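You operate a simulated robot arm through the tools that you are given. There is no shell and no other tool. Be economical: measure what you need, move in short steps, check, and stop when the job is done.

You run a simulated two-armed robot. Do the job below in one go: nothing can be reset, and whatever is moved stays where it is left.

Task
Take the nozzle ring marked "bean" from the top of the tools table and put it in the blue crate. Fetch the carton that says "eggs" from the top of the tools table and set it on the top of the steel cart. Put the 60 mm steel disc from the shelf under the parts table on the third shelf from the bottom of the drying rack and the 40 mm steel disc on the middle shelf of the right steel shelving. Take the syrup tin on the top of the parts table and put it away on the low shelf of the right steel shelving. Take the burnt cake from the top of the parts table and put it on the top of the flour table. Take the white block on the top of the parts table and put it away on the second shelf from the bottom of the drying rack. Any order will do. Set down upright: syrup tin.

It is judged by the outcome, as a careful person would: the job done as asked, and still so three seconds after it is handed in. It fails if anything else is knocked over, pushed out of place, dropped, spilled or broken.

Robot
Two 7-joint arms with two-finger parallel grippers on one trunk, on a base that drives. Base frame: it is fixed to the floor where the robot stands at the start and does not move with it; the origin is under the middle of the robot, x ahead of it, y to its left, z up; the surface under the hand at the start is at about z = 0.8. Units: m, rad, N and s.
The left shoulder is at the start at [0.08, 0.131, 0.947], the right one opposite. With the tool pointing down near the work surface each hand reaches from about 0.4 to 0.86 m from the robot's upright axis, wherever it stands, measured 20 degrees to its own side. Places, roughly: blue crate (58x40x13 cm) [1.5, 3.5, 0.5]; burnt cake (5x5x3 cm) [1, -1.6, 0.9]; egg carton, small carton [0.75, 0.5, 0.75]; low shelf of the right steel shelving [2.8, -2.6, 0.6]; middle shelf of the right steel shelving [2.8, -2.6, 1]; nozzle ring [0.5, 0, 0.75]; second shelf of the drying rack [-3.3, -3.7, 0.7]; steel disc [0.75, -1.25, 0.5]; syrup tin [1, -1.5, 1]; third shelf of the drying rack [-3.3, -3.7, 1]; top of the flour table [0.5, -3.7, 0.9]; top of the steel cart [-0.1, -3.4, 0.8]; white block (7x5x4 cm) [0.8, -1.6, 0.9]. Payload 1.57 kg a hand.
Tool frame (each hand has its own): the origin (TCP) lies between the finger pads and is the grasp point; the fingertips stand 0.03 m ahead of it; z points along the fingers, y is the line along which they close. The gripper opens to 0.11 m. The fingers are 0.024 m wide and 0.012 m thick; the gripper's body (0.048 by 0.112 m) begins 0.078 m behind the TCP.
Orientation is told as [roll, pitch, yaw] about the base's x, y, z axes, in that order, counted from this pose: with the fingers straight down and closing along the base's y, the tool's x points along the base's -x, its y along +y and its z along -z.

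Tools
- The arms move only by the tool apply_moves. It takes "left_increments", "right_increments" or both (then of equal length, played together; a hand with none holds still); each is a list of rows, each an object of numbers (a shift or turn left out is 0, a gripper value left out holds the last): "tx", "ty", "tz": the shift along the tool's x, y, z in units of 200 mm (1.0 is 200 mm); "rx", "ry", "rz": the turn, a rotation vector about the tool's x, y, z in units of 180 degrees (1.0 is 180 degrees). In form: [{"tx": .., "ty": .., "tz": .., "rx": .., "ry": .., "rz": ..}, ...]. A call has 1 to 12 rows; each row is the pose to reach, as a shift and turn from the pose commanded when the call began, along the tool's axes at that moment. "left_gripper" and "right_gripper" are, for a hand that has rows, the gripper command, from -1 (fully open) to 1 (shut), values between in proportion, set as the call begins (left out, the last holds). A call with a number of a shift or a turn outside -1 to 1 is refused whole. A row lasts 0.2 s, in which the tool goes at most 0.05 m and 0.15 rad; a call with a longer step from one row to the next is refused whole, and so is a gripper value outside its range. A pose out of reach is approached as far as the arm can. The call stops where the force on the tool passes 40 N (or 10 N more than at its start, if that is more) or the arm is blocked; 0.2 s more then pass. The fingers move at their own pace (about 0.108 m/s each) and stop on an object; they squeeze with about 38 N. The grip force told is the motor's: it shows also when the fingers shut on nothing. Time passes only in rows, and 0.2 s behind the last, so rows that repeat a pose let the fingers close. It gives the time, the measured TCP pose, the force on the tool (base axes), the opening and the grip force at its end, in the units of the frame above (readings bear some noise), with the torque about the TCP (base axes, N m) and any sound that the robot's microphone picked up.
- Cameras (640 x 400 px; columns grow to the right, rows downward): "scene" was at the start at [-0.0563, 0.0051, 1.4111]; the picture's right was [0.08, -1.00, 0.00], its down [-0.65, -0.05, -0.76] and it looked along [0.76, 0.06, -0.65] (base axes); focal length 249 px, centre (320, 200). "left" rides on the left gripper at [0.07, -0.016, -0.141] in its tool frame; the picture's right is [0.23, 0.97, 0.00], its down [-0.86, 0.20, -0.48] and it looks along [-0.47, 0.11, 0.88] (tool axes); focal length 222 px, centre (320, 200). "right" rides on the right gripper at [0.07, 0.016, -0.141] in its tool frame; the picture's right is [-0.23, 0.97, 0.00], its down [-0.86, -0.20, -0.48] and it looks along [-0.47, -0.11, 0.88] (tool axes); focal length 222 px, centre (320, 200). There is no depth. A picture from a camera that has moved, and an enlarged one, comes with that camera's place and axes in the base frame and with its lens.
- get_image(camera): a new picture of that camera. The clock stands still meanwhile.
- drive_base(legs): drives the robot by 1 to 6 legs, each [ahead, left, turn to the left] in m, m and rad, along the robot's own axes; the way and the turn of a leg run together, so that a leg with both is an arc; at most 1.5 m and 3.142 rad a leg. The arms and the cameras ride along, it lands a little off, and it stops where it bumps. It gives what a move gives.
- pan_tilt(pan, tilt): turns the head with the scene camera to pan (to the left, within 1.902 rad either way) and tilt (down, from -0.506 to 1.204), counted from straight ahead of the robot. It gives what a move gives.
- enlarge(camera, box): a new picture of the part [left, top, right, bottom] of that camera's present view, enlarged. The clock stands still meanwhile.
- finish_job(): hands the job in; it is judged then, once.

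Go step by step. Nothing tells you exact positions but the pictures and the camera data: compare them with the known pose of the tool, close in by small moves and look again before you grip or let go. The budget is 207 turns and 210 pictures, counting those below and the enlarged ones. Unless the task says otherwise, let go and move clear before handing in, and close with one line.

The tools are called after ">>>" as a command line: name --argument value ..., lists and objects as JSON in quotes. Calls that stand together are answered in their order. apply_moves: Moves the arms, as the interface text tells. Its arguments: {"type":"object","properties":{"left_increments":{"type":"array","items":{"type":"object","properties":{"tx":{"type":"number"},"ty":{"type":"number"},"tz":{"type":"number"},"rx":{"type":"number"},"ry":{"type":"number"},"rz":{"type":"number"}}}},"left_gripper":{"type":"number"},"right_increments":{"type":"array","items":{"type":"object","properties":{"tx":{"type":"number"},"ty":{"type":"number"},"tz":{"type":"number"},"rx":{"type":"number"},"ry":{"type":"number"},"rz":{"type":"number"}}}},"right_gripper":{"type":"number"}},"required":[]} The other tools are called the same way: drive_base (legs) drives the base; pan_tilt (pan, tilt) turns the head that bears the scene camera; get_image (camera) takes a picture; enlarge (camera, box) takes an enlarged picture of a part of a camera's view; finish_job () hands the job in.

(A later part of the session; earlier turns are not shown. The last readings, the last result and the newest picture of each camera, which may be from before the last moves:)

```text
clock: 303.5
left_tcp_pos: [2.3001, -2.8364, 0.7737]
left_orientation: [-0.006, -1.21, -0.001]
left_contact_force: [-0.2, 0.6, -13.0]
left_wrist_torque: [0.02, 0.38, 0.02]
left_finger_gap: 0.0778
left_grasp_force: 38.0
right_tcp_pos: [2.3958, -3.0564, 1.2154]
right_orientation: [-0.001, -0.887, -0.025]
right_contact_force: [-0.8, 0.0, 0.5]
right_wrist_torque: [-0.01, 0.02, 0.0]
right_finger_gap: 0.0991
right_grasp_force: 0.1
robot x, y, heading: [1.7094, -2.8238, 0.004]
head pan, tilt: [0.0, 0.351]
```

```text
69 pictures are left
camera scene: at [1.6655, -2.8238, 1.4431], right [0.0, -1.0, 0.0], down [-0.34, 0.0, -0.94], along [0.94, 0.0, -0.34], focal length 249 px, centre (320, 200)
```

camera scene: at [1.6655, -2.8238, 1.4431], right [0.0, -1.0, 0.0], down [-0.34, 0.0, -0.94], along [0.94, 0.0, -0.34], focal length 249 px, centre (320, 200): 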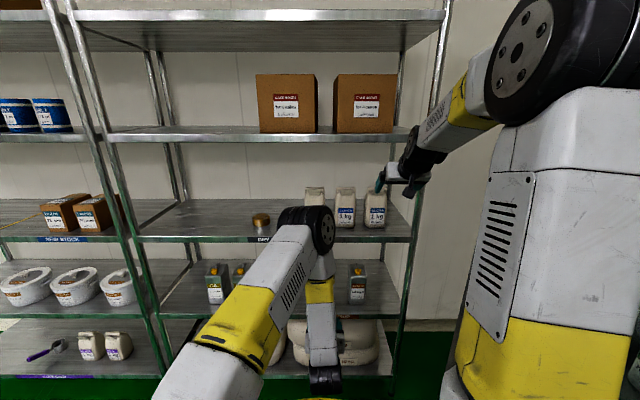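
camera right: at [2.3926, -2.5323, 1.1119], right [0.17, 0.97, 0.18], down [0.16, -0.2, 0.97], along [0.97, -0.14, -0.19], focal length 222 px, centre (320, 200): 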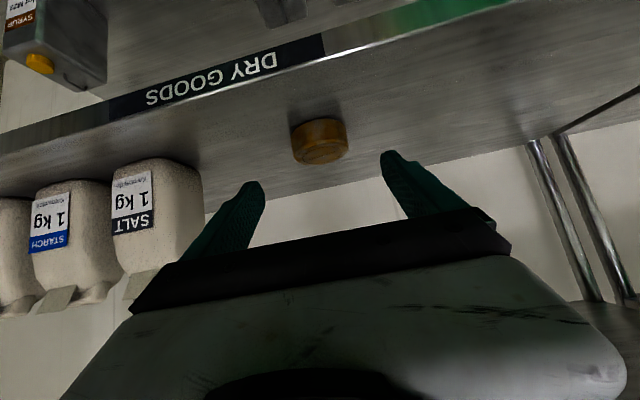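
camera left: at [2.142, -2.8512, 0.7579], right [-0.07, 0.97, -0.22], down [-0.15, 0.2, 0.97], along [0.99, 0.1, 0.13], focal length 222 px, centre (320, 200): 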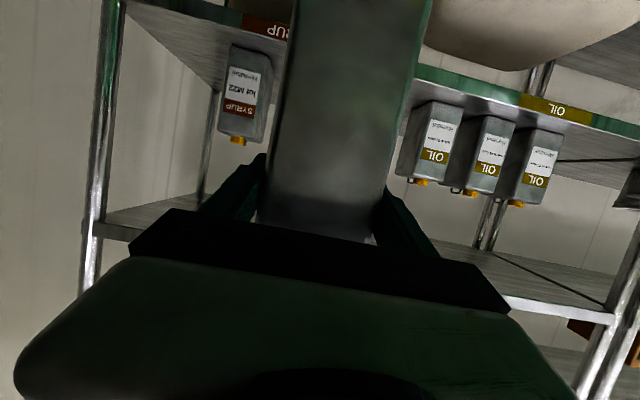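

>>> apply_moves --left_increments '[{"tz": 0.19, "tx": -0.07}, {"tz": 0.38, "tx": -0.14}, {"tz": 0.57, "tx": -0.21}, {"tz": 0.751, "tx": -0.275}]'

>>> get_image --camera "left"

>>> get_image --camera "scene"

```text
clock: 304.5
left_tcp_pos: [2.4597, -2.8361, 0.7678]
left_orientation: [-0.005, -1.209, -0.002]
left_contact_force: [-0.5, -0.3, -12.1]
left_wrist_torque: [0.02, 0.37, 0.06]
left_finger_gap: 0.0781
left_grasp_force: 38.0
right_tcp_pos: [2.3962, -3.0538, 1.2166]
right_orientation: [0.0, -0.888, -0.028]
right_contact_force: [-0.6, 0.6, 0.2]
right_wrist_torque: [-0.01, -0.02, 0.02]
right_finger_gap: 0.0988
right_grasp_force: 0.1
robot x, y, heading: [1.7115, -2.828, 0.001]
head pan, tilt: [0.0, 0.351]
```

```text
68 pictures are left
camera left: at [2.3026, -2.8521, 0.7539], right [-0.07, 0.97, -0.21], down [-0.14, 0.2, 0.97], along [0.99, 0.1, 0.12], focal length 222 px, centre (320, 200)
```

left: 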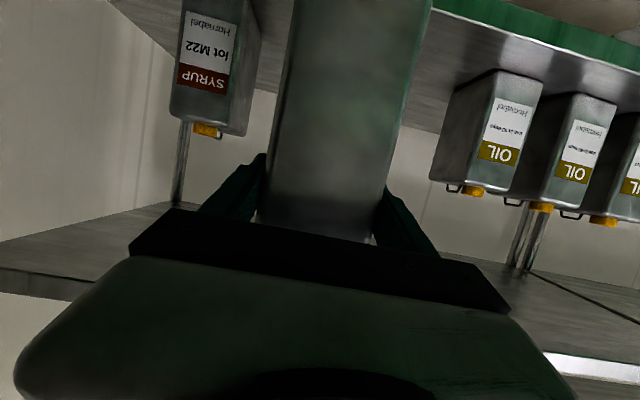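

```text
67 pictures are left
camera scene: at [1.6655, -2.8238, 1.4431], right [0.0, -1.0, 0.0], down [-0.34, 0.0, -0.94], along [0.94, 0.0, -0.34], focal length 249 px, centre (320, 200)
```

scene: 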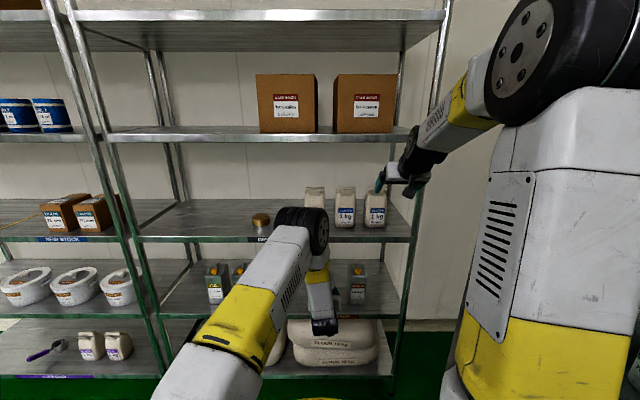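

>>> apply_moves --left_increments '[{"tz": 0.19, "tx": -0.075}, {"tz": 0.38, "tx": -0.15}, {"tz": 0.57, "tx": -0.225}, {"tz": 0.751, "tx": -0.295}]'

>>> get_image --camera "left"

>>> enlarge --camera "scene" --box '[190, 180, 420, 370]'

```text
clock: 305.5
left_tcp_pos: [2.6203, -2.8375, 0.7698]
left_orientation: [-0.003, -1.206, -0.001]
left_contact_force: [-0.9, -0.3, -13.2]
left_wrist_torque: [0.0, 0.37, -0.02]
left_finger_gap: 0.0778
left_grasp_force: 37.9
right_tcp_pos: [2.3968, -3.0556, 1.216]
right_orientation: [0.001, -0.887, -0.028]
right_contact_force: [0.3, -0.4, -0.1]
right_wrist_torque: [0.01, 0.0, 0.03]
right_finger_gap: 0.0989
right_grasp_force: 0.2
robot x, y, heading: [1.7133, -2.8159, 0.002]
head pan, tilt: [0.0, 0.351]
```

```text
66 pictures are left
camera left: at [2.4626, -2.852, 0.7553], right [-0.07, 0.97, -0.21], down [-0.14, 0.2, 0.97], along [0.99, 0.1, 0.12], focal length 222 px, centre (320, 200)
```

left: 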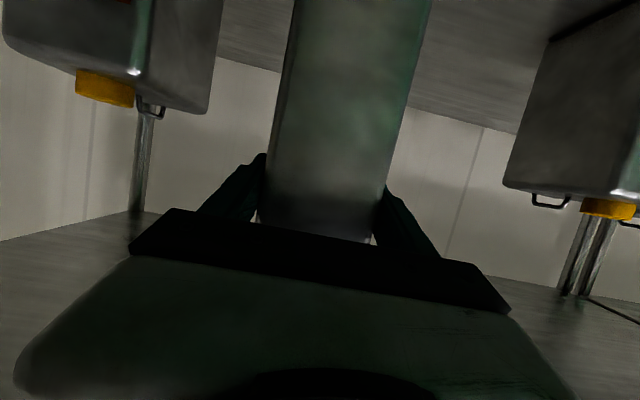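

```text
2.11 times, centred on (305, 275) of scene
camera zoom: at [1.6655, -2.8238, 1.4431], right [0.0, -1.0, 0.0], down [-0.34, 0.0, -0.94], along [0.94, 0.0, -0.34], focal length 525 px, centre (352, 42)
```

zoom: 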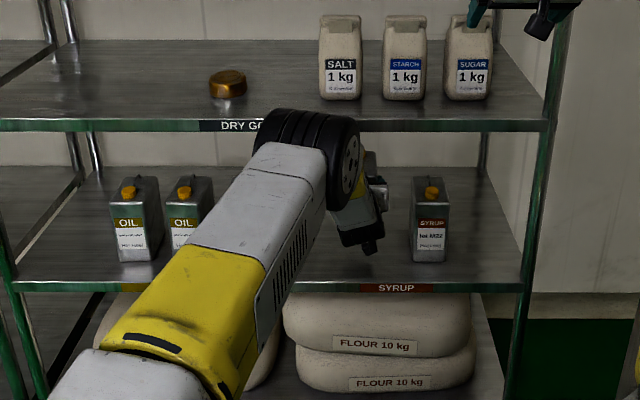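

>>> apply_moves --left_increments '[{"tx": 0.06, "tz": 0.022}, {"tx": 0.094, "tz": 0.034}, {"tx": 0.113, "tz": 0.041}, {"tx": 0.132, "tz": 0.048}, {"tx": 0.151, "tz": 0.055}, {"tx": 0.17, "tz": 0.062}, {"tx": 0.189, "tz": 0.069}, {"tx": 0.208, "tz": 0.076}, {"tx": 0.227, "tz": 0.083}, {"tx": 0.246, "tz": 0.09}]'

>>> get_image --camera "left"

```text
clock: 307.7
left_tcp_pos: [2.6209, -2.8371, 0.7206]
left_orientation: [-0.005, -1.209, 0.0]
left_contact_force: [-1.1, 0.3, -13.0]
left_wrist_torque: [-0.02, 0.38, 0.03]
left_finger_gap: 0.078
left_grasp_force: 38.4
right_tcp_pos: [2.3959, -3.0547, 1.2158]
right_orientation: [0.0, -0.887, -0.027]
right_contact_force: [0.8, 1.2, -0.2]
right_wrist_torque: [-0.02, 0.01, 0.0]
right_finger_gap: 0.099
right_grasp_force: 0.0
robot x, y, heading: [1.7124, -2.8196, 0.0]
head pan, tilt: [0.0, 0.351]
```

```text
64 pictures are left
camera left: at [2.4629, -2.853, 0.7061], right [-0.07, 0.97, -0.21], down [-0.14, 0.2, 0.97], along [0.99, 0.1, 0.13], focal length 222 px, centre (320, 200)
```

left: 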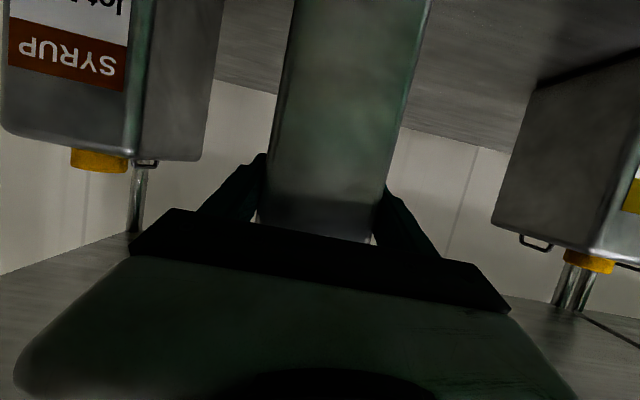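

>>> apply_moves --left_increments '[{"tx": 0.019, "tz": 0.007}, {"tx": 0.038, "tz": 0.014}, {"tx": 0.057, "tz": 0.021}, {"tx": 0.076, "tz": 0.028}, {"tx": 0.095, "tz": 0.035}, {"tx": 0.114, "tz": 0.042}, {"tx": 0.133, "tz": 0.049}, {"tx": 0.152, "tz": 0.056}]'

>>> get_image --camera "left"

```text
clock: 309.5
left_tcp_pos: [2.6229, -2.8389, 0.6908]
left_orientation: [-0.005, -1.216, -0.002]
left_contact_force: [-3.0, -0.1, 1.1]
left_wrist_torque: [0.57, -0.32, 0.16]
left_finger_gap: 0.0778
left_grasp_force: 37.6
right_tcp_pos: [2.3952, -3.0553, 1.2161]
right_orientation: [-0.001, -0.889, -0.028]
right_contact_force: [0.0, -0.5, -0.6]
right_wrist_torque: [-0.05, 0.01, -0.03]
right_finger_gap: 0.0988
right_grasp_force: 0.1
robot x, y, heading: [1.7115, -2.82, 0.008]
head pan, tilt: [0.0, 0.351]
```

```text
63 pictures are left
camera left: at [2.4644, -2.854, 0.6757], right [-0.07, 0.97, -0.22], down [-0.15, 0.2, 0.97], along [0.99, 0.1, 0.13], focal length 222 px, centre (320, 200)
```

left: 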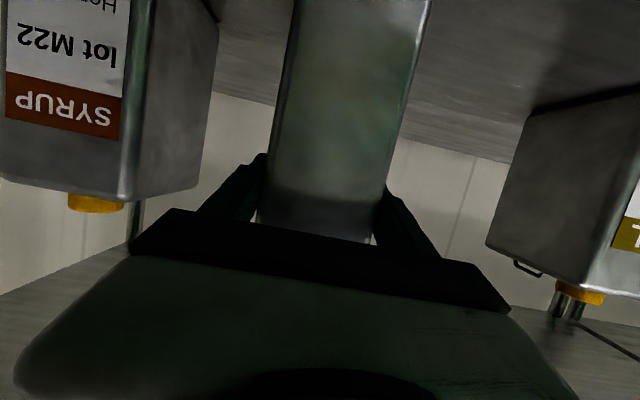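

>>> apply_moves --left_increments '[{}, {}]' --left_gripper -0.75

>>> get_image --camera "left"

>>> apply_moves --left_increments '[{"tz": -0.1, "tx": 0.03}, {"tz": -0.3, "tx": 0.1}, {"tz": -0.5, "tx": 0.17}, {"tz": -0.7, "tx": 0.24}, {"tz": -0.9, "tx": 0.31}]'

>>> get_image --camera "left"

```text
clock: 310.1
left_tcp_pos: [2.6197, -2.8376, 0.6887]
left_orientation: [-0.008, -1.211, 0.002]
left_contact_force: [0.5, 0.0, -0.5]
left_wrist_torque: [0.0, 0.0, -0.03]
left_finger_gap: 0.096
left_grasp_force: 0.1
right_tcp_pos: [2.3959, -3.0558, 1.2167]
right_orientation: [0.0, -0.887, -0.029]
right_contact_force: [-0.3, 0.4, -0.2]
right_wrist_torque: [0.0, -0.03, -0.02]
right_finger_gap: 0.099
right_grasp_force: 0.1
robot x, y, heading: [1.7127, -2.8227, 0.001]
head pan, tilt: [0.0, 0.351]
```

```text
62 pictures are left
camera left: at [2.463, -2.8538, 0.6739], right [-0.07, 0.97, -0.22], down [-0.15, 0.2, 0.97], along [0.99, 0.1, 0.13], focal length 222 px, centre (320, 200)
```

left: 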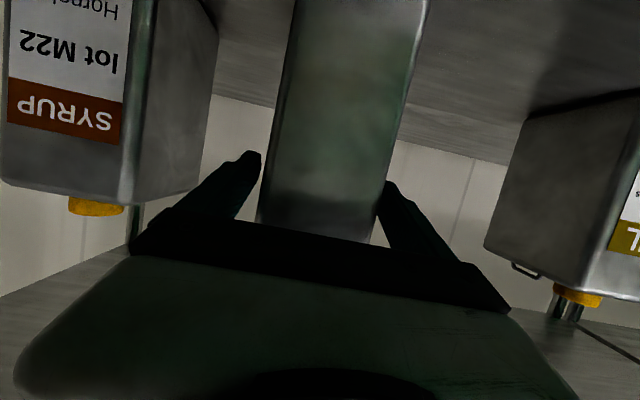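

```text
clock: 311.3
left_tcp_pos: [2.4299, -2.8347, 0.6963]
left_orientation: [-0.01, -1.214, 0.003]
left_contact_force: [0.5, -0.8, 0.1]
left_wrist_torque: [0.02, -0.03, -0.01]
left_finger_gap: 0.0962
left_grasp_force: 0.1
right_tcp_pos: [2.3954, -3.0554, 1.2155]
right_orientation: [-0.001, -0.887, -0.03]
right_contact_force: [-0.4, 0.0, 0.0]
right_wrist_torque: [0.04, 0.0, 0.02]
right_finger_gap: 0.099
right_grasp_force: 0.0
robot x, y, heading: [1.712, -2.8223, 0.007]
head pan, tilt: [0.0, 0.351]
```

```text
61 pictures are left
camera left: at [2.2716, -2.8497, 0.6819], right [-0.07, 0.97, -0.22], down [-0.15, 0.2, 0.97], along [0.99, 0.1, 0.13], focal length 222 px, centre (320, 200)
```

left: 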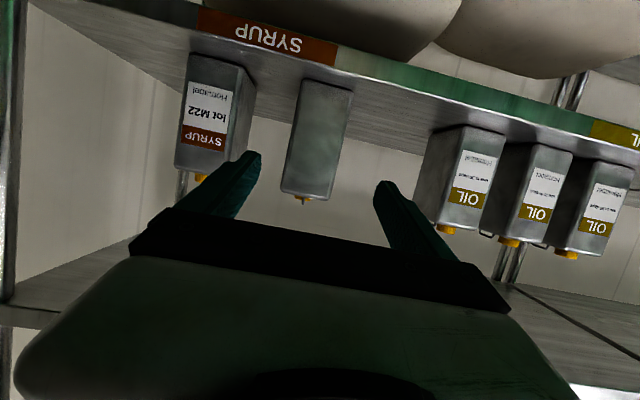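

>>> drive_base --legs '[[-0.2, 0, 0]]'

>>> apply_moves --left_increments '[{"tz": -0.2, "tx": -0.1}, {"tz": -0.4, "tx": -0.2}, {"tz": -0.6, "tx": -0.3}, {"tz": -0.8, "tx": -0.4}, {"tz": -1.0, "tx": -0.5}, {"tz": -1.0, "tx": -0.74}, {"tz": -1.0, "tx": -0.98}]' --right_increments '[{"tz": -0.13, "tx": 0.11}, {"tz": -0.26, "tx": 0.22}, {"tz": -0.39, "tx": 0.33}, {"tz": -0.52, "tx": 0.44}, {"tz": -0.65, "tx": 0.55}, {"tz": -0.77, "tx": 0.637}, {"tz": -0.77, "tx": 0.637}]'

>>> drive_base --legs '[[0.25, 1.1, 0]]'

```text
clock: 312.9
left_tcp_pos: [2.2303, -2.8319, 0.697]
left_orientation: [-0.008, -1.212, 0.005]
left_contact_force: [0.2, 0.5, -0.2]
left_wrist_torque: [0.01, 0.04, -0.02]
left_finger_gap: 0.0961
left_grasp_force: 0.2
right_tcp_pos: [2.197, -3.0546, 1.2163]
right_orientation: [0.0, -0.887, -0.023]
right_contact_force: [-0.9, -0.1, 0.7]
right_wrist_torque: [0.03, 0.01, 0.01]
right_finger_gap: 0.0988
right_grasp_force: 0.0
robot x, y, heading: [1.5071, -2.8211, 0.008]
head pan, tilt: [0.0, 0.351]
```

```text
clock: 314.5
left_tcp_pos: [2.1116, -2.8339, 0.9488]
left_orientation: [-0.008, -1.211, 0.002]
left_contact_force: [0.2, -0.9, -0.4]
left_wrist_torque: [0.0, 0.02, -0.01]
left_finger_gap: 0.0965
left_grasp_force: 0.0
right_tcp_pos: [1.9964, -3.0517, 1.2133]
right_orientation: [0.001, -0.886, -0.025]
right_contact_force: [-0.3, -0.3, -0.3]
right_wrist_torque: [0.0, 0.03, 0.04]
right_finger_gap: 0.0987
right_grasp_force: 0.1
robot x, y, heading: [1.5161, -2.8184, 0.002]
head pan, tilt: [0.0, 0.351]
```

```text
clock: 320.3
left_tcp_pos: [2.35, -1.7318, 0.9492]
left_orientation: [-0.007, -1.212, 0.008]
left_contact_force: [0.7, -1.3, -0.4]
left_wrist_torque: [-0.03, 0.0, -0.02]
left_finger_gap: 0.0963
left_grasp_force: 0.0
right_tcp_pos: [2.2363, -1.9501, 1.2141]
right_orientation: [0.002, -0.889, -0.019]
right_contact_force: [-0.5, 0.0, -0.4]
right_wrist_torque: [0.0, -0.01, -0.01]
right_finger_gap: 0.0991
right_grasp_force: 0.1
robot x, y, heading: [1.7524, -1.725, 0.008]
head pan, tilt: [0.0, 0.351]
```

>>> drive_base --legs '[[0, 0, 3.134]]'

>>> pan_tilt --pan 0 --tilt 0.6

>>> get_image --camera "scene"

```text
clock: 327.8
left_tcp_pos: [1.1548, -1.672, 0.9505]
left_orientation: [-0.007, -1.21, 3.076]
left_contact_force: [0.1, -0.4, -0.6]
left_wrist_torque: [0.01, 0.06, 0.01]
left_finger_gap: 0.0963
left_grasp_force: 0.0
right_tcp_pos: [1.2854, -1.4633, 1.2139]
right_orientation: [-0.001, -0.888, 3.047]
right_contact_force: [0.4, -0.9, 0.0]
right_wrist_torque: [0.03, 0.03, -0.01]
right_finger_gap: 0.099
right_grasp_force: 0.0
robot x, y, heading: [1.752, -1.725, 3.079]
head pan, tilt: [0.0, 0.351]
```

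```text
clock: 328.6
left_tcp_pos: [1.155, -1.671, 0.9494]
left_orientation: [-0.007, -1.211, 3.076]
left_contact_force: [0.2, 0.0, -0.7]
left_wrist_torque: [0.01, -0.01, -0.03]
left_finger_gap: 0.0964
left_grasp_force: 0.0
right_tcp_pos: [1.2858, -1.4626, 1.2138]
right_orientation: [-0.001, -0.888, 3.048]
right_contact_force: [-0.4, 0.1, 0.6]
right_wrist_torque: [0.01, -0.01, 0.0]
right_finger_gap: 0.0989
right_grasp_force: 0.1
robot x, y, heading: [1.7501, -1.7242, 3.077]
head pan, tilt: [0.0, 0.6]
```

```text
60 pictures are left
camera scene: at [1.802, -1.729, 1.4204], right [0.07, 1.0, 0.0], down [0.56, -0.04, -0.83], along [-0.82, 0.05, -0.56], focal length 249 px, centre (320, 200)
```

scene: 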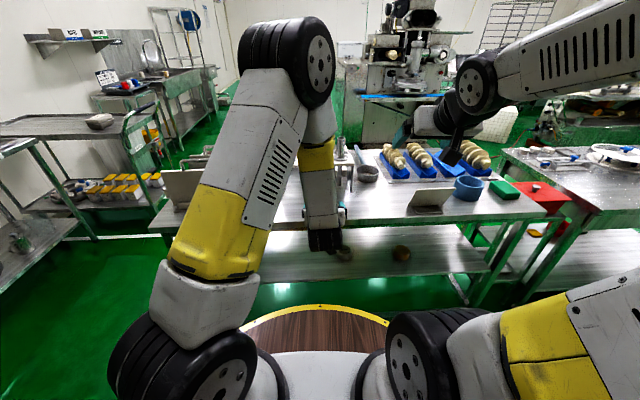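

>>> drive_base --legs '[[0.05, 0, 0.06]]'

>>> apply_moves --left_increments '[{"tz": -0.2, "tx": -0.1}, {"tz": -0.4, "tx": -0.2}, {"tz": -0.6, "tx": -0.3}, {"tz": -0.8, "tx": -0.4}]' --right_increments '[{"tz": 0.15, "tx": 0.18}, {"tz": 0.3, "tx": 0.36}, {"tz": 0.46, "tx": 0.56}, {"tz": 0.62, "tx": 0.75}]'

>>> apply_moves --right_increments '[{"tz": 0.15, "tx": 0.18}, {"tz": 0.3, "tx": 0.36}, {"tz": 0.46, "tx": 0.56}, {"tz": 0.62, "tx": 0.75}, {"tz": 0.76, "tx": 0.93}]'

>>> apply_moves --right_increments '[{"tz": 0.15, "tx": 0.18}, {"tz": 0.3, "tx": 0.36}, {"tz": 0.46, "tx": 0.56}]' --right_gripper -1

>>> get_image --camera "right"

>>> get_image --camera "scene"

```text
clock: 329.5
left_tcp_pos: [1.1039, -1.7064, 0.9493]
left_orientation: [-0.007, -1.211, 3.136]
left_contact_force: [0.1, 0.5, 0.0]
left_wrist_torque: [-0.02, -0.01, -0.06]
left_finger_gap: 0.0963
left_grasp_force: 0.1
right_tcp_pos: [1.2208, -1.4888, 1.2145]
right_orientation: [-0.001, -0.887, 3.111]
right_contact_force: [-0.3, -0.1, -0.5]
right_wrist_torque: [-0.01, -0.03, 0.01]
right_finger_gap: 0.0989
right_grasp_force: 0.0
robot x, y, heading: [1.7004, -1.7237, 3.136]
head pan, tilt: [0.0, 0.6]
```

```text
refused: row 3 steps farther than a row can; nothing moved
```

```text
refused: row 3 steps farther than a row can; nothing moved
```

```text
refused: row 3 steps farther than a row can; nothing moved
```

```text
59 pictures are left
camera right: at [1.3744, -1.5118, 1.2499], right [-0.18, -0.97, 0.18], down [-0.16, 0.21, 0.97], along [-0.97, 0.14, -0.19], focal length 222 px, centre (320, 200)
```

right: 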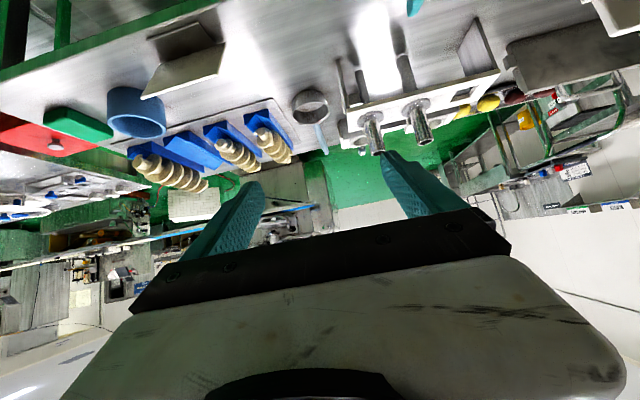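

```text
58 pictures are left
camera scene: at [1.7527, -1.7241, 1.4203], right [0.0, 1.0, 0.0], down [0.56, 0.0, -0.83], along [-0.83, 0.0, -0.56], focal length 249 px, centre (320, 200)
```

scene: 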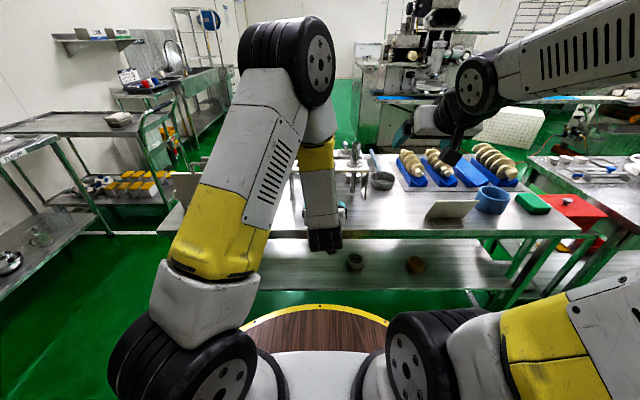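

>>> drive_base --legs '[[-0.08, 0, 0]]'

>>> apply_moves --left_increments '[{"tz": -0.2, "tx": -0.1}, {"tz": -0.4, "tx": -0.2}, {"tz": -0.6, "tx": -0.3}, {"tz": -0.8, "tx": -0.4}, {"tz": -0.8, "tx": -0.4}]' --right_increments '[{"tz": 0.15, "tx": 0.18}, {"tz": 0.3, "tx": 0.36}, {"tz": 0.45, "tx": 0.54}, {"tz": 0.6, "tx": 0.72}, {"tz": 0.75, "tx": 0.9}]'

>>> apply_moves --right_increments '[{"tz": 0.15, "tx": 0.18}, {"tz": 0.3, "tx": 0.36}, {"tz": 0.45, "tx": 0.54}, {"tz": 0.6, "tx": 0.72}, {"tz": 0.75, "tx": 0.9}]'

>>> apply_moves --right_increments '[{"tz": 0.15, "tx": 0.18}, {"tz": 0.3, "tx": 0.36}, {"tz": 0.41, "tx": 0.5}]' --right_gripper -1

>>> get_image --camera "right"

>>> get_image --camera "scene"

```text
clock: 330.6
left_tcp_pos: [1.1857, -1.7071, 0.9498]
left_orientation: [-0.006, -1.211, 3.138]
left_contact_force: [-0.2, 0.0, 0.1]
left_wrist_torque: [0.01, -0.02, 0.03]
left_finger_gap: 0.0964
left_grasp_force: 0.0
right_tcp_pos: [1.3013, -1.4907, 1.215]
right_orientation: [-0.001, -0.889, 3.108]
right_contact_force: [0.8, -0.2, 1.3]
right_wrist_torque: [0.02, -0.02, 0.03]
right_finger_gap: 0.0989
right_grasp_force: 0.2
robot x, y, heading: [1.7827, -1.7252, 3.14]
head pan, tilt: [0.0, 0.6]
```

```text
clock: 331.8
left_tcp_pos: [1.2793, -1.6818, 1.098]
left_orientation: [-0.007, -1.211, 3.136]
left_contact_force: [0.8, -0.4, 0.0]
left_wrist_torque: [0.01, -0.01, -0.01]
left_finger_gap: 0.0965
left_grasp_force: 0.1
left hand out of reach, approached as far as the arm can: row 2, 3, 4, 5
right_tcp_pos: [1.245, -1.4709, 0.9886]
right_orientation: [0.0, -0.887, 3.108]
right_contact_force: [-0.1, 0.4, 0.2]
right_wrist_torque: [-0.01, -0.02, 0.04]
right_finger_gap: 0.0988
right_grasp_force: 0.1
right hand out of reach, approached as far as the arm can: row 3, 4, 5
robot x, y, heading: [1.7795, -1.7217, 3.139]
head pan, tilt: [0.0, 0.6]
```

```text
clock: 333.0
left_tcp_pos: [1.279, -1.6819, 1.0984]
left_orientation: [-0.008, -1.212, 3.136]
left_contact_force: [0.8, 0.1, 0.3]
left_wrist_torque: [0.01, 0.02, 0.03]
left_finger_gap: 0.0962
left_grasp_force: 0.1
right_tcp_pos: [1.2394, -1.4725, 0.7557]
right_orientation: [-0.001, -0.888, 3.11]
right_contact_force: [-0.3, 0.3, 0.3]
right_wrist_torque: [0.03, 0.03, 0.01]
right_finger_gap: 0.0988
right_grasp_force: 0.0
right hand out of reach, approached as far as the arm can: row 1
robot x, y, heading: [1.7896, -1.7243, 3.137]
head pan, tilt: [0.0, 0.6]
```

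```text
clock: 333.8
left_tcp_pos: [1.2799, -1.681, 1.0971]
left_orientation: [-0.006, -1.211, 3.136]
left_contact_force: [0.0, -0.2, -0.8]
left_wrist_torque: [0.02, -0.03, -0.01]
left_finger_gap: 0.0965
left_grasp_force: 0.0
right_tcp_pos: [1.2415, -1.4697, 0.6296]
right_orientation: [0.0, -0.889, 3.109]
right_contact_force: [0.5, -1.0, -0.6]
right_wrist_torque: [0.0, 0.01, -0.06]
right_finger_gap: 0.1101
right_grasp_force: 0.1
robot x, y, heading: [1.7839, -1.7186, 3.14]
head pan, tilt: [0.0, 0.6]
```

```text
57 pictures are left
camera right: at [1.3949, -1.4907, 0.6633], right [-0.18, -0.97, 0.18], down [-0.16, 0.2, 0.97], along [-0.97, 0.14, -0.19], focal length 222 px, centre (320, 200)
```

right: 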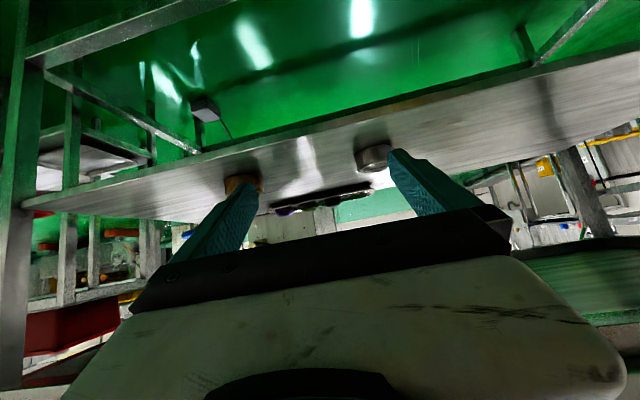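

```text
56 pictures are left
camera scene: at [1.8337, -1.7245, 1.4203], right [0.0, 1.0, 0.0], down [0.56, 0.0, -0.83], along [-0.83, 0.0, -0.56], focal length 249 px, centre (320, 200)
```

scene: 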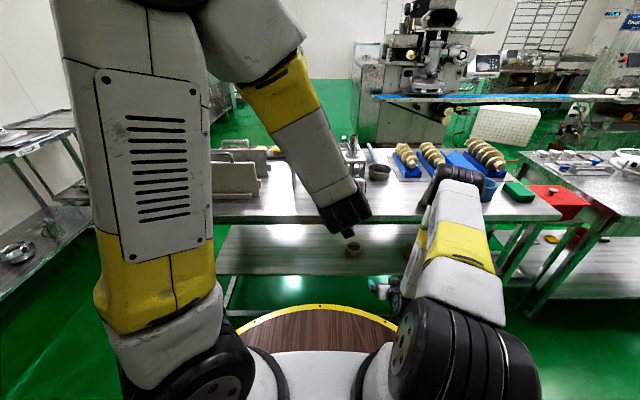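

>>> apply_moves --right_increments '[{"ty": 0.2, "tz": 0.08}, {"ty": 0.4, "tz": 0.16, "tx": -0.05}, {"ty": 0.4, "tz": 0.34, "tx": -0.17}, {"ty": 0.4, "tz": 0.52, "tx": -0.29}, {"ty": 0.4, "tz": 0.7, "tx": -0.41}, {"ty": 0.4, "tz": 0.866, "tx": -0.52}]'

>>> get_image --camera "right"

```text
clock: 335.2
left_tcp_pos: [1.2781, -1.6809, 1.0973]
left_orientation: [-0.007, -1.212, 3.136]
left_contact_force: [0.7, 0.5, -0.5]
left_wrist_torque: [0.0, 0.0, 0.0]
left_finger_gap: 0.0962
left_grasp_force: 0.1
right_tcp_pos: [1.04, -1.5482, 0.5996]
right_orientation: [0.0, -0.89, 3.11]
right_contact_force: [0.2, -0.2, 0.2]
right_wrist_torque: [0.01, 0.03, 0.0]
right_finger_gap: 0.1101
right_grasp_force: 0.1
robot x, y, heading: [1.7823, -1.7244, 3.139]
head pan, tilt: [0.0, 0.6]
```

```text
55 pictures are left
camera right: at [1.1936, -1.57, 0.6349], right [-0.18, -0.97, 0.18], down [-0.16, 0.2, 0.97], along [-0.97, 0.14, -0.19], focal length 222 px, centre (320, 200)
```

right: 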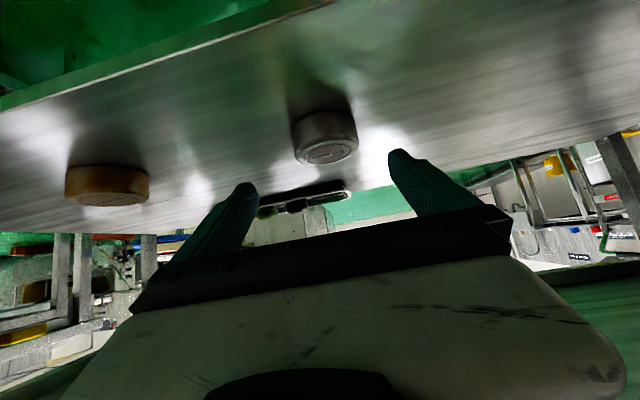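

>>> apply_moves --right_increments '[{"ty": 0.05, "tz": 0.15}, {"ty": 0.05, "tz": 0.3}, {"ty": 0.05, "tz": 0.4, "tx": -0.003}, {"ty": 0.05, "tz": 0.476, "tx": -0.005}]'

>>> get_image --camera "right"

```text
clock: 336.2
left_tcp_pos: [1.2786, -1.6808, 1.0967]
left_orientation: [-0.007, -1.21, 3.135]
left_contact_force: [-0.2, 0.9, 0.3]
left_wrist_torque: [-0.02, -0.01, 0.02]
left_finger_gap: 0.0963
left_grasp_force: 0.1
right_tcp_pos: [0.9646, -1.5542, 0.5399]
right_orientation: [0.0, -0.889, 3.11]
right_contact_force: [0.7, 0.7, -0.7]
right_wrist_torque: [0.01, 0.0, -0.01]
right_finger_gap: 0.11
right_grasp_force: 0.0
robot x, y, heading: [1.784, -1.7219, 3.136]
head pan, tilt: [0.0, 0.6]
```

```text
54 pictures are left
camera right: at [1.1185, -1.5755, 0.5751], right [-0.18, -0.97, 0.18], down [-0.16, 0.21, 0.97], along [-0.97, 0.14, -0.19], focal length 222 px, centre (320, 200)
```

right: 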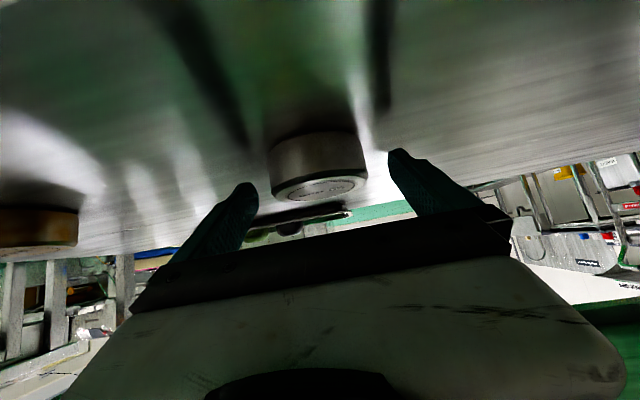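

Disc is positioned between the fingers just like the first one; close and lift.

>>> apply_moves --right_increments '[{}, {}, {}]' --right_gripper 1

>>> apply_moves --right_increments '[{"tx": -0.06, "tz": -0.05}, {"tx": -0.15, "tz": -0.12}]'

>>> get_image --camera "right"

>>> drive_base --legs '[[-0.28, 0, 0]]'

```text
clock: 337.0
left_tcp_pos: [1.2783, -1.6814, 1.0972]
left_orientation: [-0.008, -1.209, 3.138]
left_contact_force: [-0.1, 1.2, 0.1]
left_wrist_torque: [0.01, 0.01, 0.02]
left_finger_gap: 0.0965
left_grasp_force: 0.0
right_tcp_pos: [0.965, -1.5544, 0.5397]
right_orientation: [-0.002, -0.89, 3.108]
right_contact_force: [0.3, 1.6, -0.5]
right_wrist_torque: [0.07, 0.11, -0.08]
right_finger_gap: 0.0773
right_grasp_force: 37.9
robot x, y, heading: [1.7835, -1.7247, 3.137]
head pan, tilt: [0.0, 0.6]
```

```text
clock: 337.6
left_tcp_pos: [1.2781, -1.6823, 1.097]
left_orientation: [-0.007, -1.21, 3.135]
left_contact_force: [-0.7, 0.7, 0.5]
left_wrist_torque: [0.02, 0.03, -0.01]
left_finger_gap: 0.0966
left_grasp_force: 0.0
right_tcp_pos: [0.9654, -1.5532, 0.5789]
right_orientation: [0.001, -0.887, 3.109]
right_contact_force: [-0.6, -0.2, -4.6]
right_wrist_torque: [0.0, -0.07, -0.01]
right_finger_gap: 0.0771
right_grasp_force: 37.4
robot x, y, heading: [1.78, -1.7224, 3.137]
head pan, tilt: [0.0, 0.6]
```

```text
53 pictures are left
camera right: at [1.1185, -1.5745, 0.6139], right [-0.18, -0.97, 0.18], down [-0.16, 0.2, 0.96], along [-0.97, 0.14, -0.19], focal length 222 px, centre (320, 200)
```

right: 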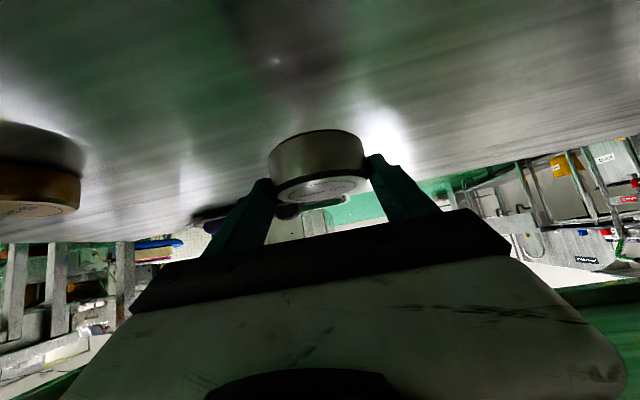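

```text
clock: 339.6
left_tcp_pos: [1.5616, -1.6802, 1.0972]
left_orientation: [-0.006, -1.21, 3.132]
left_contact_force: [0.1, -0.4, 0.4]
left_wrist_torque: [0.0, 0.0, -0.02]
left_finger_gap: 0.096
left_grasp_force: 0.1
right_tcp_pos: [1.2473, -1.5488, 0.5796]
right_orientation: [-0.001, -0.889, 3.102]
right_contact_force: [-0.5, 0.0, -2.7]
right_wrist_torque: [-0.01, -0.05, -0.03]
right_finger_gap: 0.077
right_grasp_force: 38.4
robot x, y, heading: [2.0635, -1.7257, 3.129]
head pan, tilt: [0.0, 0.6]
```

>>> apply_moves --right_increments '[{"tz": -0.19, "tx": 0.158}, {"tz": -0.38, "tx": 0.316}, {"tz": -0.57, "tx": 0.474}, {"tz": -0.77, "tx": 0.637}]'

>>> apply_moves --right_increments '[{"tz": -0.155, "tx": -0.19}, {"tz": -0.31, "tx": -0.38}, {"tz": -0.465, "tx": -0.57}, {"tz": -0.62, "tx": -0.76}, {"tz": -0.775, "tx": -0.95}]'

>>> apply_moves --right_increments '[{"tz": -0.155, "tx": -0.19}, {"tz": -0.31, "tx": -0.38}, {"tz": -0.465, "tx": -0.57}, {"tz": -0.62, "tx": -0.76}, {"tz": -0.775, "tx": -0.95}]'

>>> drive_base --legs '[[0.35, 0.9, 0.01], [1.0, 0.06, 0]]'

>>> pan_tilt --pan 0 --tilt 0.55

>>> get_image --camera "scene"

```text
refused: row 4 steps farther than a row can; nothing moved
```

```text
clock: 340.8
left_tcp_pos: [1.5616, -1.6792, 1.0972]
left_orientation: [-0.005, -1.21, 3.128]
left_contact_force: [0.6, -0.2, 0.0]
left_wrist_torque: [0.01, -0.04, 0.02]
left_finger_gap: 0.0964
left_grasp_force: 0.1
right_tcp_pos: [1.25, -1.552, 0.8225]
right_orientation: [-0.001, -0.885, 3.101]
right_contact_force: [-0.4, -0.6, -4.4]
right_wrist_torque: [-0.03, -0.02, -0.02]
right_finger_gap: 0.0769
right_grasp_force: 38.0
robot x, y, heading: [2.0674, -1.7241, 3.127]
head pan, tilt: [0.0, 0.6]
```

```text
clock: 341.9
left_tcp_pos: [1.5615, -1.68, 1.0974]
left_orientation: [-0.01, -1.21, 3.129]
left_contact_force: [-0.5, 0.0, -0.1]
left_wrist_torque: [0.03, 0.0, -0.01]
left_finger_gap: 0.0962
left_grasp_force: 0.0
right_tcp_pos: [1.2504, -1.5515, 1.0678]
right_orientation: [0.0, -0.886, 3.101]
right_contact_force: [-0.5, -0.3, -3.9]
right_wrist_torque: [0.0, -0.07, -0.03]
right_finger_gap: 0.0769
right_grasp_force: 37.9
robot x, y, heading: [2.065, -1.7223, 3.133]
head pan, tilt: [0.0, 0.6]
```

```text
clock: 351.8
left_tcp_pos: [0.2048, -2.6331, 1.0971]
left_orientation: [-0.005, -1.209, 3.126]
left_contact_force: [0.3, -1.3, 0.2]
left_wrist_torque: [-0.01, 0.0, 0.02]
left_finger_gap: 0.0963
left_grasp_force: 0.0
right_tcp_pos: [-0.1048, -2.5032, 1.0678]
right_orientation: [-0.001, -0.887, 3.096]
right_contact_force: [-0.2, -0.5, -3.4]
right_wrist_torque: [0.02, -0.1, 0.02]
right_finger_gap: 0.0771
right_grasp_force: 37.8
robot x, y, heading: [0.7102, -2.6827, 3.125]
head pan, tilt: [0.0, 0.6]
```

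```text
clock: 352.4
left_tcp_pos: [0.2059, -2.6337, 1.097]
left_orientation: [-0.006, -1.209, 3.124]
left_contact_force: [-0.1, 0.6, 0.1]
left_wrist_torque: [0.01, -0.01, -0.01]
left_finger_gap: 0.0964
left_grasp_force: 0.1
right_tcp_pos: [-0.1048, -2.5027, 1.0683]
right_orientation: [0.0, -0.886, 3.097]
right_contact_force: [-0.1, 0.2, -3.2]
right_wrist_torque: [0.02, -0.08, 0.01]
right_finger_gap: 0.0771
right_grasp_force: 38.0
robot x, y, heading: [0.7093, -2.6821, 3.128]
head pan, tilt: [0.0, 0.55]
```

```text
52 pictures are left
camera scene: at [0.7582, -2.6836, 1.4248], right [0.02, 1.0, 0.0], down [0.52, -0.01, -0.85], along [-0.85, 0.01, -0.52], focal length 249 px, centre (320, 200)
```

scene: 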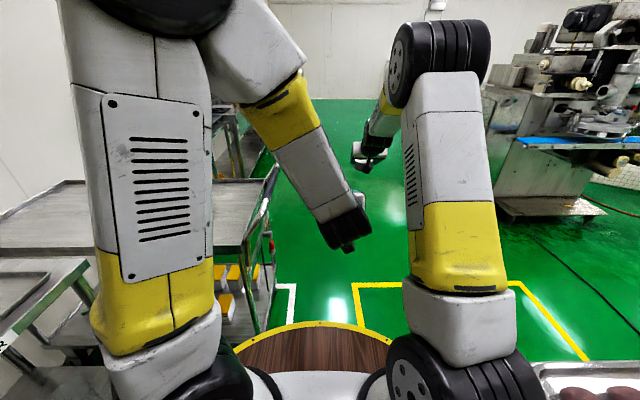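

>>> drive_base --legs '[[0.27, -0.02, 0], [0.3, -0.2, 0], [0.5, -0.3, 0]]'

```text
clock: 359.2
left_tcp_pos: [-0.8561, -2.1047, 1.0992]
left_orientation: [-0.007, -1.21, 3.135]
left_contact_force: [0.2, 0.4, 0.1]
left_wrist_torque: [-0.01, -0.01, -0.01]
left_finger_gap: 0.0964
left_grasp_force: 0.1
right_tcp_pos: [-1.1669, -1.9758, 1.0678]
right_orientation: [-0.001, -0.887, 3.102]
right_contact_force: [0.3, -0.4, -3.4]
right_wrist_torque: [0.02, -0.1, -0.01]
right_finger_gap: 0.077
right_grasp_force: 37.6
robot x, y, heading: [-0.354, -2.1454, 3.133]
head pan, tilt: [0.0, 0.55]
```

>>> drive_base --legs '[[0, 0, -3.13], [0, 0.5, 0], [0.38, 0, 0]]'

>>> apply_moves --left_increments '[{"ry": 0.044}, {"ry": 0.088}, {"ry": 0.132}, {"ry": 0.174}]' --left_gripper -1

>>> pan_tilt --pan 0 --tilt 0.55

>>> get_image --camera "scene"

>>> get_image --camera "left"

```text
clock: 371.4
left_tcp_pos: [0.5207, -1.6611, 1.0971]
left_orientation: [-0.008, -1.209, 0.026]
left_contact_force: [1.2, 0.4, 0.1]
left_wrist_torque: [0.0, -0.01, 0.02]
left_finger_gap: 0.0959
left_grasp_force: 0.0
right_tcp_pos: [0.8367, -1.78, 1.0681]
right_orientation: [-0.001, -0.887, -0.003]
right_contact_force: [-0.3, -0.2, -4.0]
right_wrist_torque: [0.01, 0.08, -0.01]
right_finger_gap: 0.077
right_grasp_force: 38.0
robot x, y, heading: [0.0169, -1.6363, 0.025]
head pan, tilt: [0.0, 0.55]
```

```text
clock: 372.4
left_tcp_pos: [0.5209, -1.6612, 1.098]
left_orientation: [-0.006, -0.662, 0.022]
left_contact_force: [0.3, -1.0, 0.2]
left_wrist_torque: [0.0, 0.0, 0.04]
left_finger_gap: 0.1103
left_grasp_force: 0.0
right_tcp_pos: [0.8358, -1.78, 1.0673]
right_orientation: [0.001, -0.886, -0.005]
right_contact_force: [-1.1, 0.4, -3.7]
right_wrist_torque: [-0.03, 0.07, -0.05]
right_finger_gap: 0.0768
right_grasp_force: 38.1
robot x, y, heading: [0.0192, -1.6374, 0.027]
head pan, tilt: [0.0, 0.55]
```

```text
clock: 373.0
left_tcp_pos: [0.5218, -1.6619, 1.0977]
left_orientation: [-0.004, -0.666, 0.022]
left_contact_force: [0.9, 0.6, 0.6]
left_wrist_torque: [0.02, 0.0, 0.01]
left_finger_gap: 0.1099
left_grasp_force: 0.1
right_tcp_pos: [0.836, -1.7797, 1.0674]
right_orientation: [-0.001, -0.885, -0.004]
right_contact_force: [-0.5, 0.0, -3.1]
right_wrist_torque: [-0.01, 0.08, 0.03]
right_finger_gap: 0.0771
right_grasp_force: 37.7
robot x, y, heading: [0.0153, -1.6364, 0.026]
head pan, tilt: [0.0, 0.55]
```

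```text
51 pictures are left
camera scene: at [-0.0349, -1.639, 1.4249], right [0.03, -1.0, 0.0], down [-0.52, -0.01, -0.85], along [0.85, 0.02, -0.52], focal length 249 px, centre (320, 200)
```

scene: 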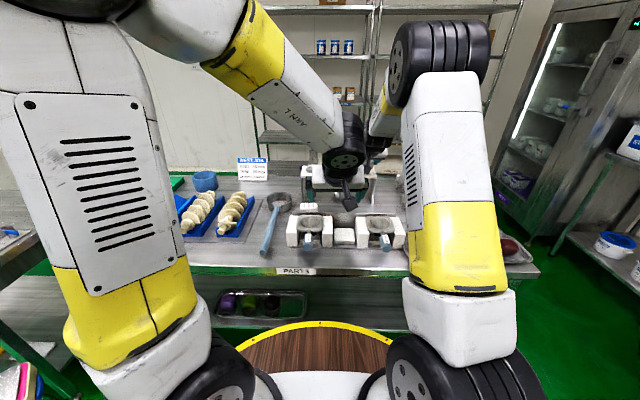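

```text
50 pictures are left
camera left: at [0.3792, -1.681, 1.1663], right [-0.2, 0.97, -0.14], down [0.37, 0.21, 0.9], along [0.91, 0.13, -0.4], focal length 222 px, centre (320, 200)
```

left: 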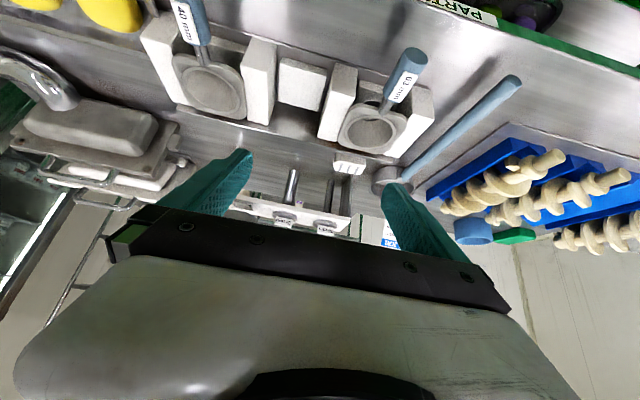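

>>> apply_moves --right_increments '[{"tz": -0.18, "tx": 0.15}, {"tz": -0.36, "tx": 0.3}, {"tz": -0.54, "tx": 0.45}, {"tz": -0.72, "tx": 0.6}, {"tz": -0.9, "tx": 0.75}]'

>>> enlarge --camera "left" --box '[270, 100, 430, 200]'

>>> enlarge --camera "scene" --box '[250, 150, 410, 250]'

```text
clock: 374.2
left_tcp_pos: [0.5163, -1.6652, 1.0924]
left_orientation: [0.009, -0.655, 0.0]
left_contact_force: [-2.2, 0.9, -3.1]
left_wrist_torque: [0.13, -0.16, -0.22]
left_finger_gap: 0.1098
left_grasp_force: 0.1
right_tcp_pos: [0.6145, -1.7807, 1.0734]
right_orientation: [0.005, -0.905, -0.017]
right_contact_force: [3.4, -0.1, -1.0]
right_wrist_torque: [0.17, 0.59, -0.05]
right_finger_gap: 0.077
right_grasp_force: 38.3
robot x, y, heading: [0.0172, -1.6324, 0.027]
head pan, tilt: [0.0, 0.55]
stopped in row 5 (left hand): the force on the tool passed its limit at 62 N (the readings are from after the stop); the commanded pose is now the measured one
```

```text
4.00 times, centred on (350, 150) of left
camera zoom: at [0.3744, -1.6815, 1.163], right [-0.18, 0.97, -0.13], down [0.39, 0.19, 0.9], along [0.9, 0.11, -0.41], focal length 888 px, centre (200, 400)
```

zoom: 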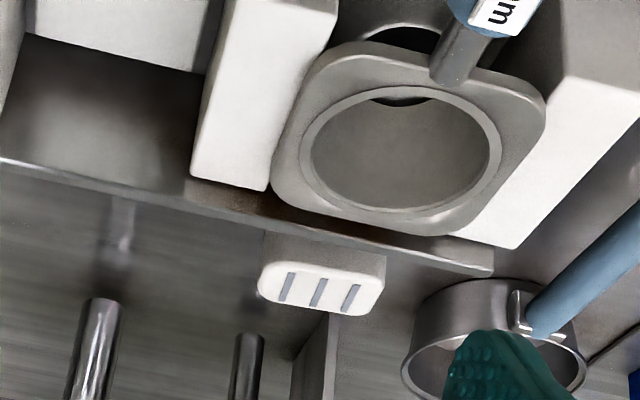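

```text
4.00 times, centred on (330, 200) of scene
camera zoom: at [-0.0344, -1.6387, 1.4249], right [0.03, -1.0, 0.0], down [-0.52, -0.01, -0.85], along [0.85, 0.02, -0.52], focal length 997 px, centre (280, 200)
```

zoom: 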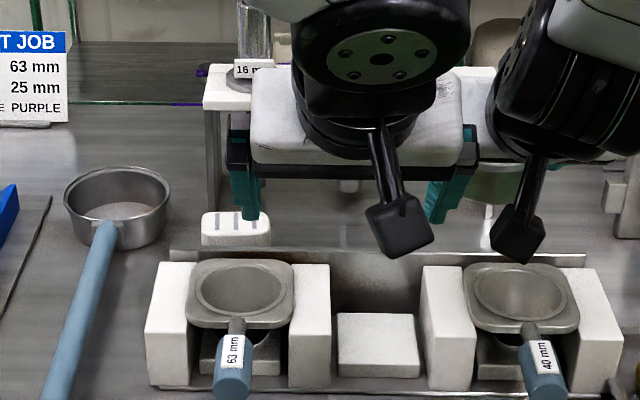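

>>> apply_moves --left_increments '[{"ty": 0.2}, {"ty": 0.43}, {"ty": 0.43, "tz": 0.14, "tx": -0.18}, {"ty": 0.43, "tz": 0.28, "tx": -0.36}, {"ty": 0.43, "tz": 0.42, "tx": -0.54}, {"ty": 0.43, "tz": 0.56, "tx": -0.72}, {"ty": 0.43, "tz": 0.62, "tx": -0.8}]' --right_increments '[{"ty": -0.15}, {"ty": -0.3}, {"ty": -0.3}, {"ty": -0.3}, {"ty": -0.3}, {"ty": -0.3}, {"ty": -0.3}]' --left_gripper -0.64

>>> get_image --camera "left"

```text
clock: 375.8
left_tcp_pos: [0.7189, -1.5799, 1.0937]
left_orientation: [0.007, -0.654, 0.001]
left_contact_force: [-0.8, 0.2, 0.6]
left_wrist_torque: [0.01, 0.0, 0.0]
left_finger_gap: 0.0903
left_grasp_force: 0.0
right_tcp_pos: [0.6137, -1.8406, 1.073]
right_orientation: [0.008, -0.905, -0.018]
right_contact_force: [-0.4, 0.8, -3.9]
right_wrist_torque: [0.02, 0.1, -0.02]
right_finger_gap: 0.0769
right_grasp_force: 37.7
robot x, y, heading: [0.013, -1.6374, 0.023]
head pan, tilt: [0.0, 0.55]
```

```text
47 pictures are left
camera left: at [0.5766, -1.5966, 1.1641], right [-0.18, 0.97, -0.13], down [0.39, 0.2, 0.9], along [0.9, 0.11, -0.41], focal length 222 px, centre (320, 200)
```

left: 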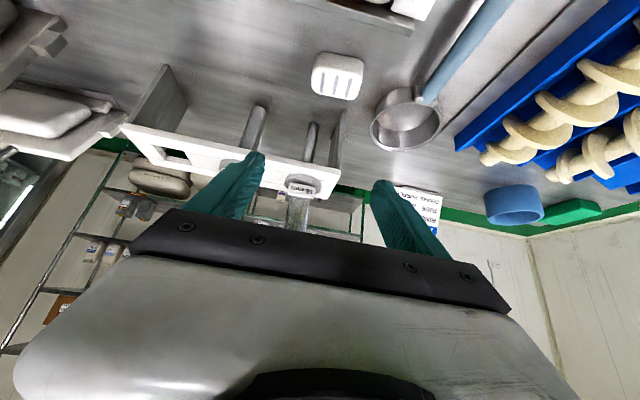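

>>> apply_moves --left_increments '[{"ty": 0.02, "tz": 0.19, "tx": 0.08}, {"ty": 0.02, "tz": 0.38, "tx": 0.16}, {"ty": 0.02, "tz": 0.567, "tx": 0.246}]'

>>> get_image --camera "left"

>>> enlarge --camera "scene" --box '[250, 150, 410, 250]'

```text
clock: 376.6
left_tcp_pos: [0.7476, -1.5739, 0.9732]
left_orientation: [0.007, -0.655, 0.0]
left_contact_force: [0.1, -0.2, 0.6]
left_wrist_torque: [0.0, 0.0, -0.05]
left_finger_gap: 0.0904
left_grasp_force: 0.1
right_tcp_pos: [0.6139, -1.8404, 1.0738]
right_orientation: [0.006, -0.905, -0.018]
right_contact_force: [-0.1, 0.7, -2.8]
right_wrist_torque: [0.02, 0.11, -0.01]
right_finger_gap: 0.0769
right_grasp_force: 38.2
robot x, y, heading: [0.0191, -1.6374, 0.026]
head pan, tilt: [0.0, 0.55]
```

```text
46 pictures are left
camera left: at [0.6059, -1.5917, 1.0446], right [-0.18, 0.97, -0.13], down [0.39, 0.2, 0.9], along [0.9, 0.11, -0.41], focal length 222 px, centre (320, 200)
```

left: 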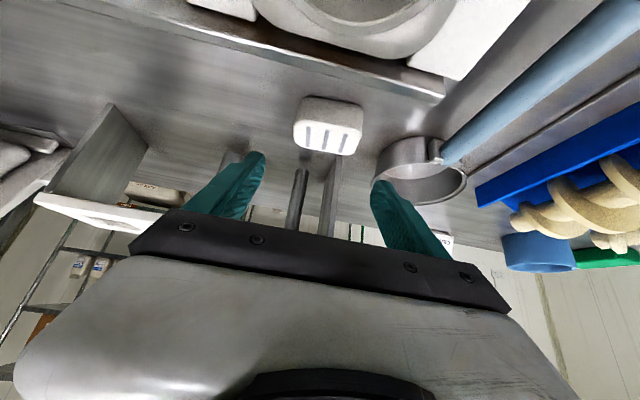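

```text
4.00 times, centred on (330, 200) of scene
camera zoom: at [-0.0352, -1.639, 1.4248], right [0.03, -1.0, 0.0], down [-0.52, -0.01, -0.85], along [0.85, 0.02, -0.52], focal length 997 px, centre (280, 200)
```

zoom: 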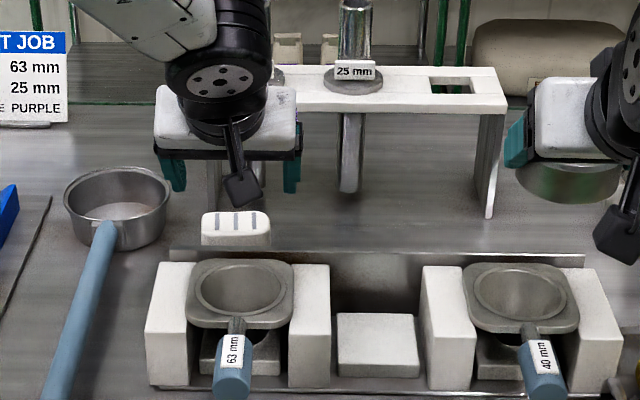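

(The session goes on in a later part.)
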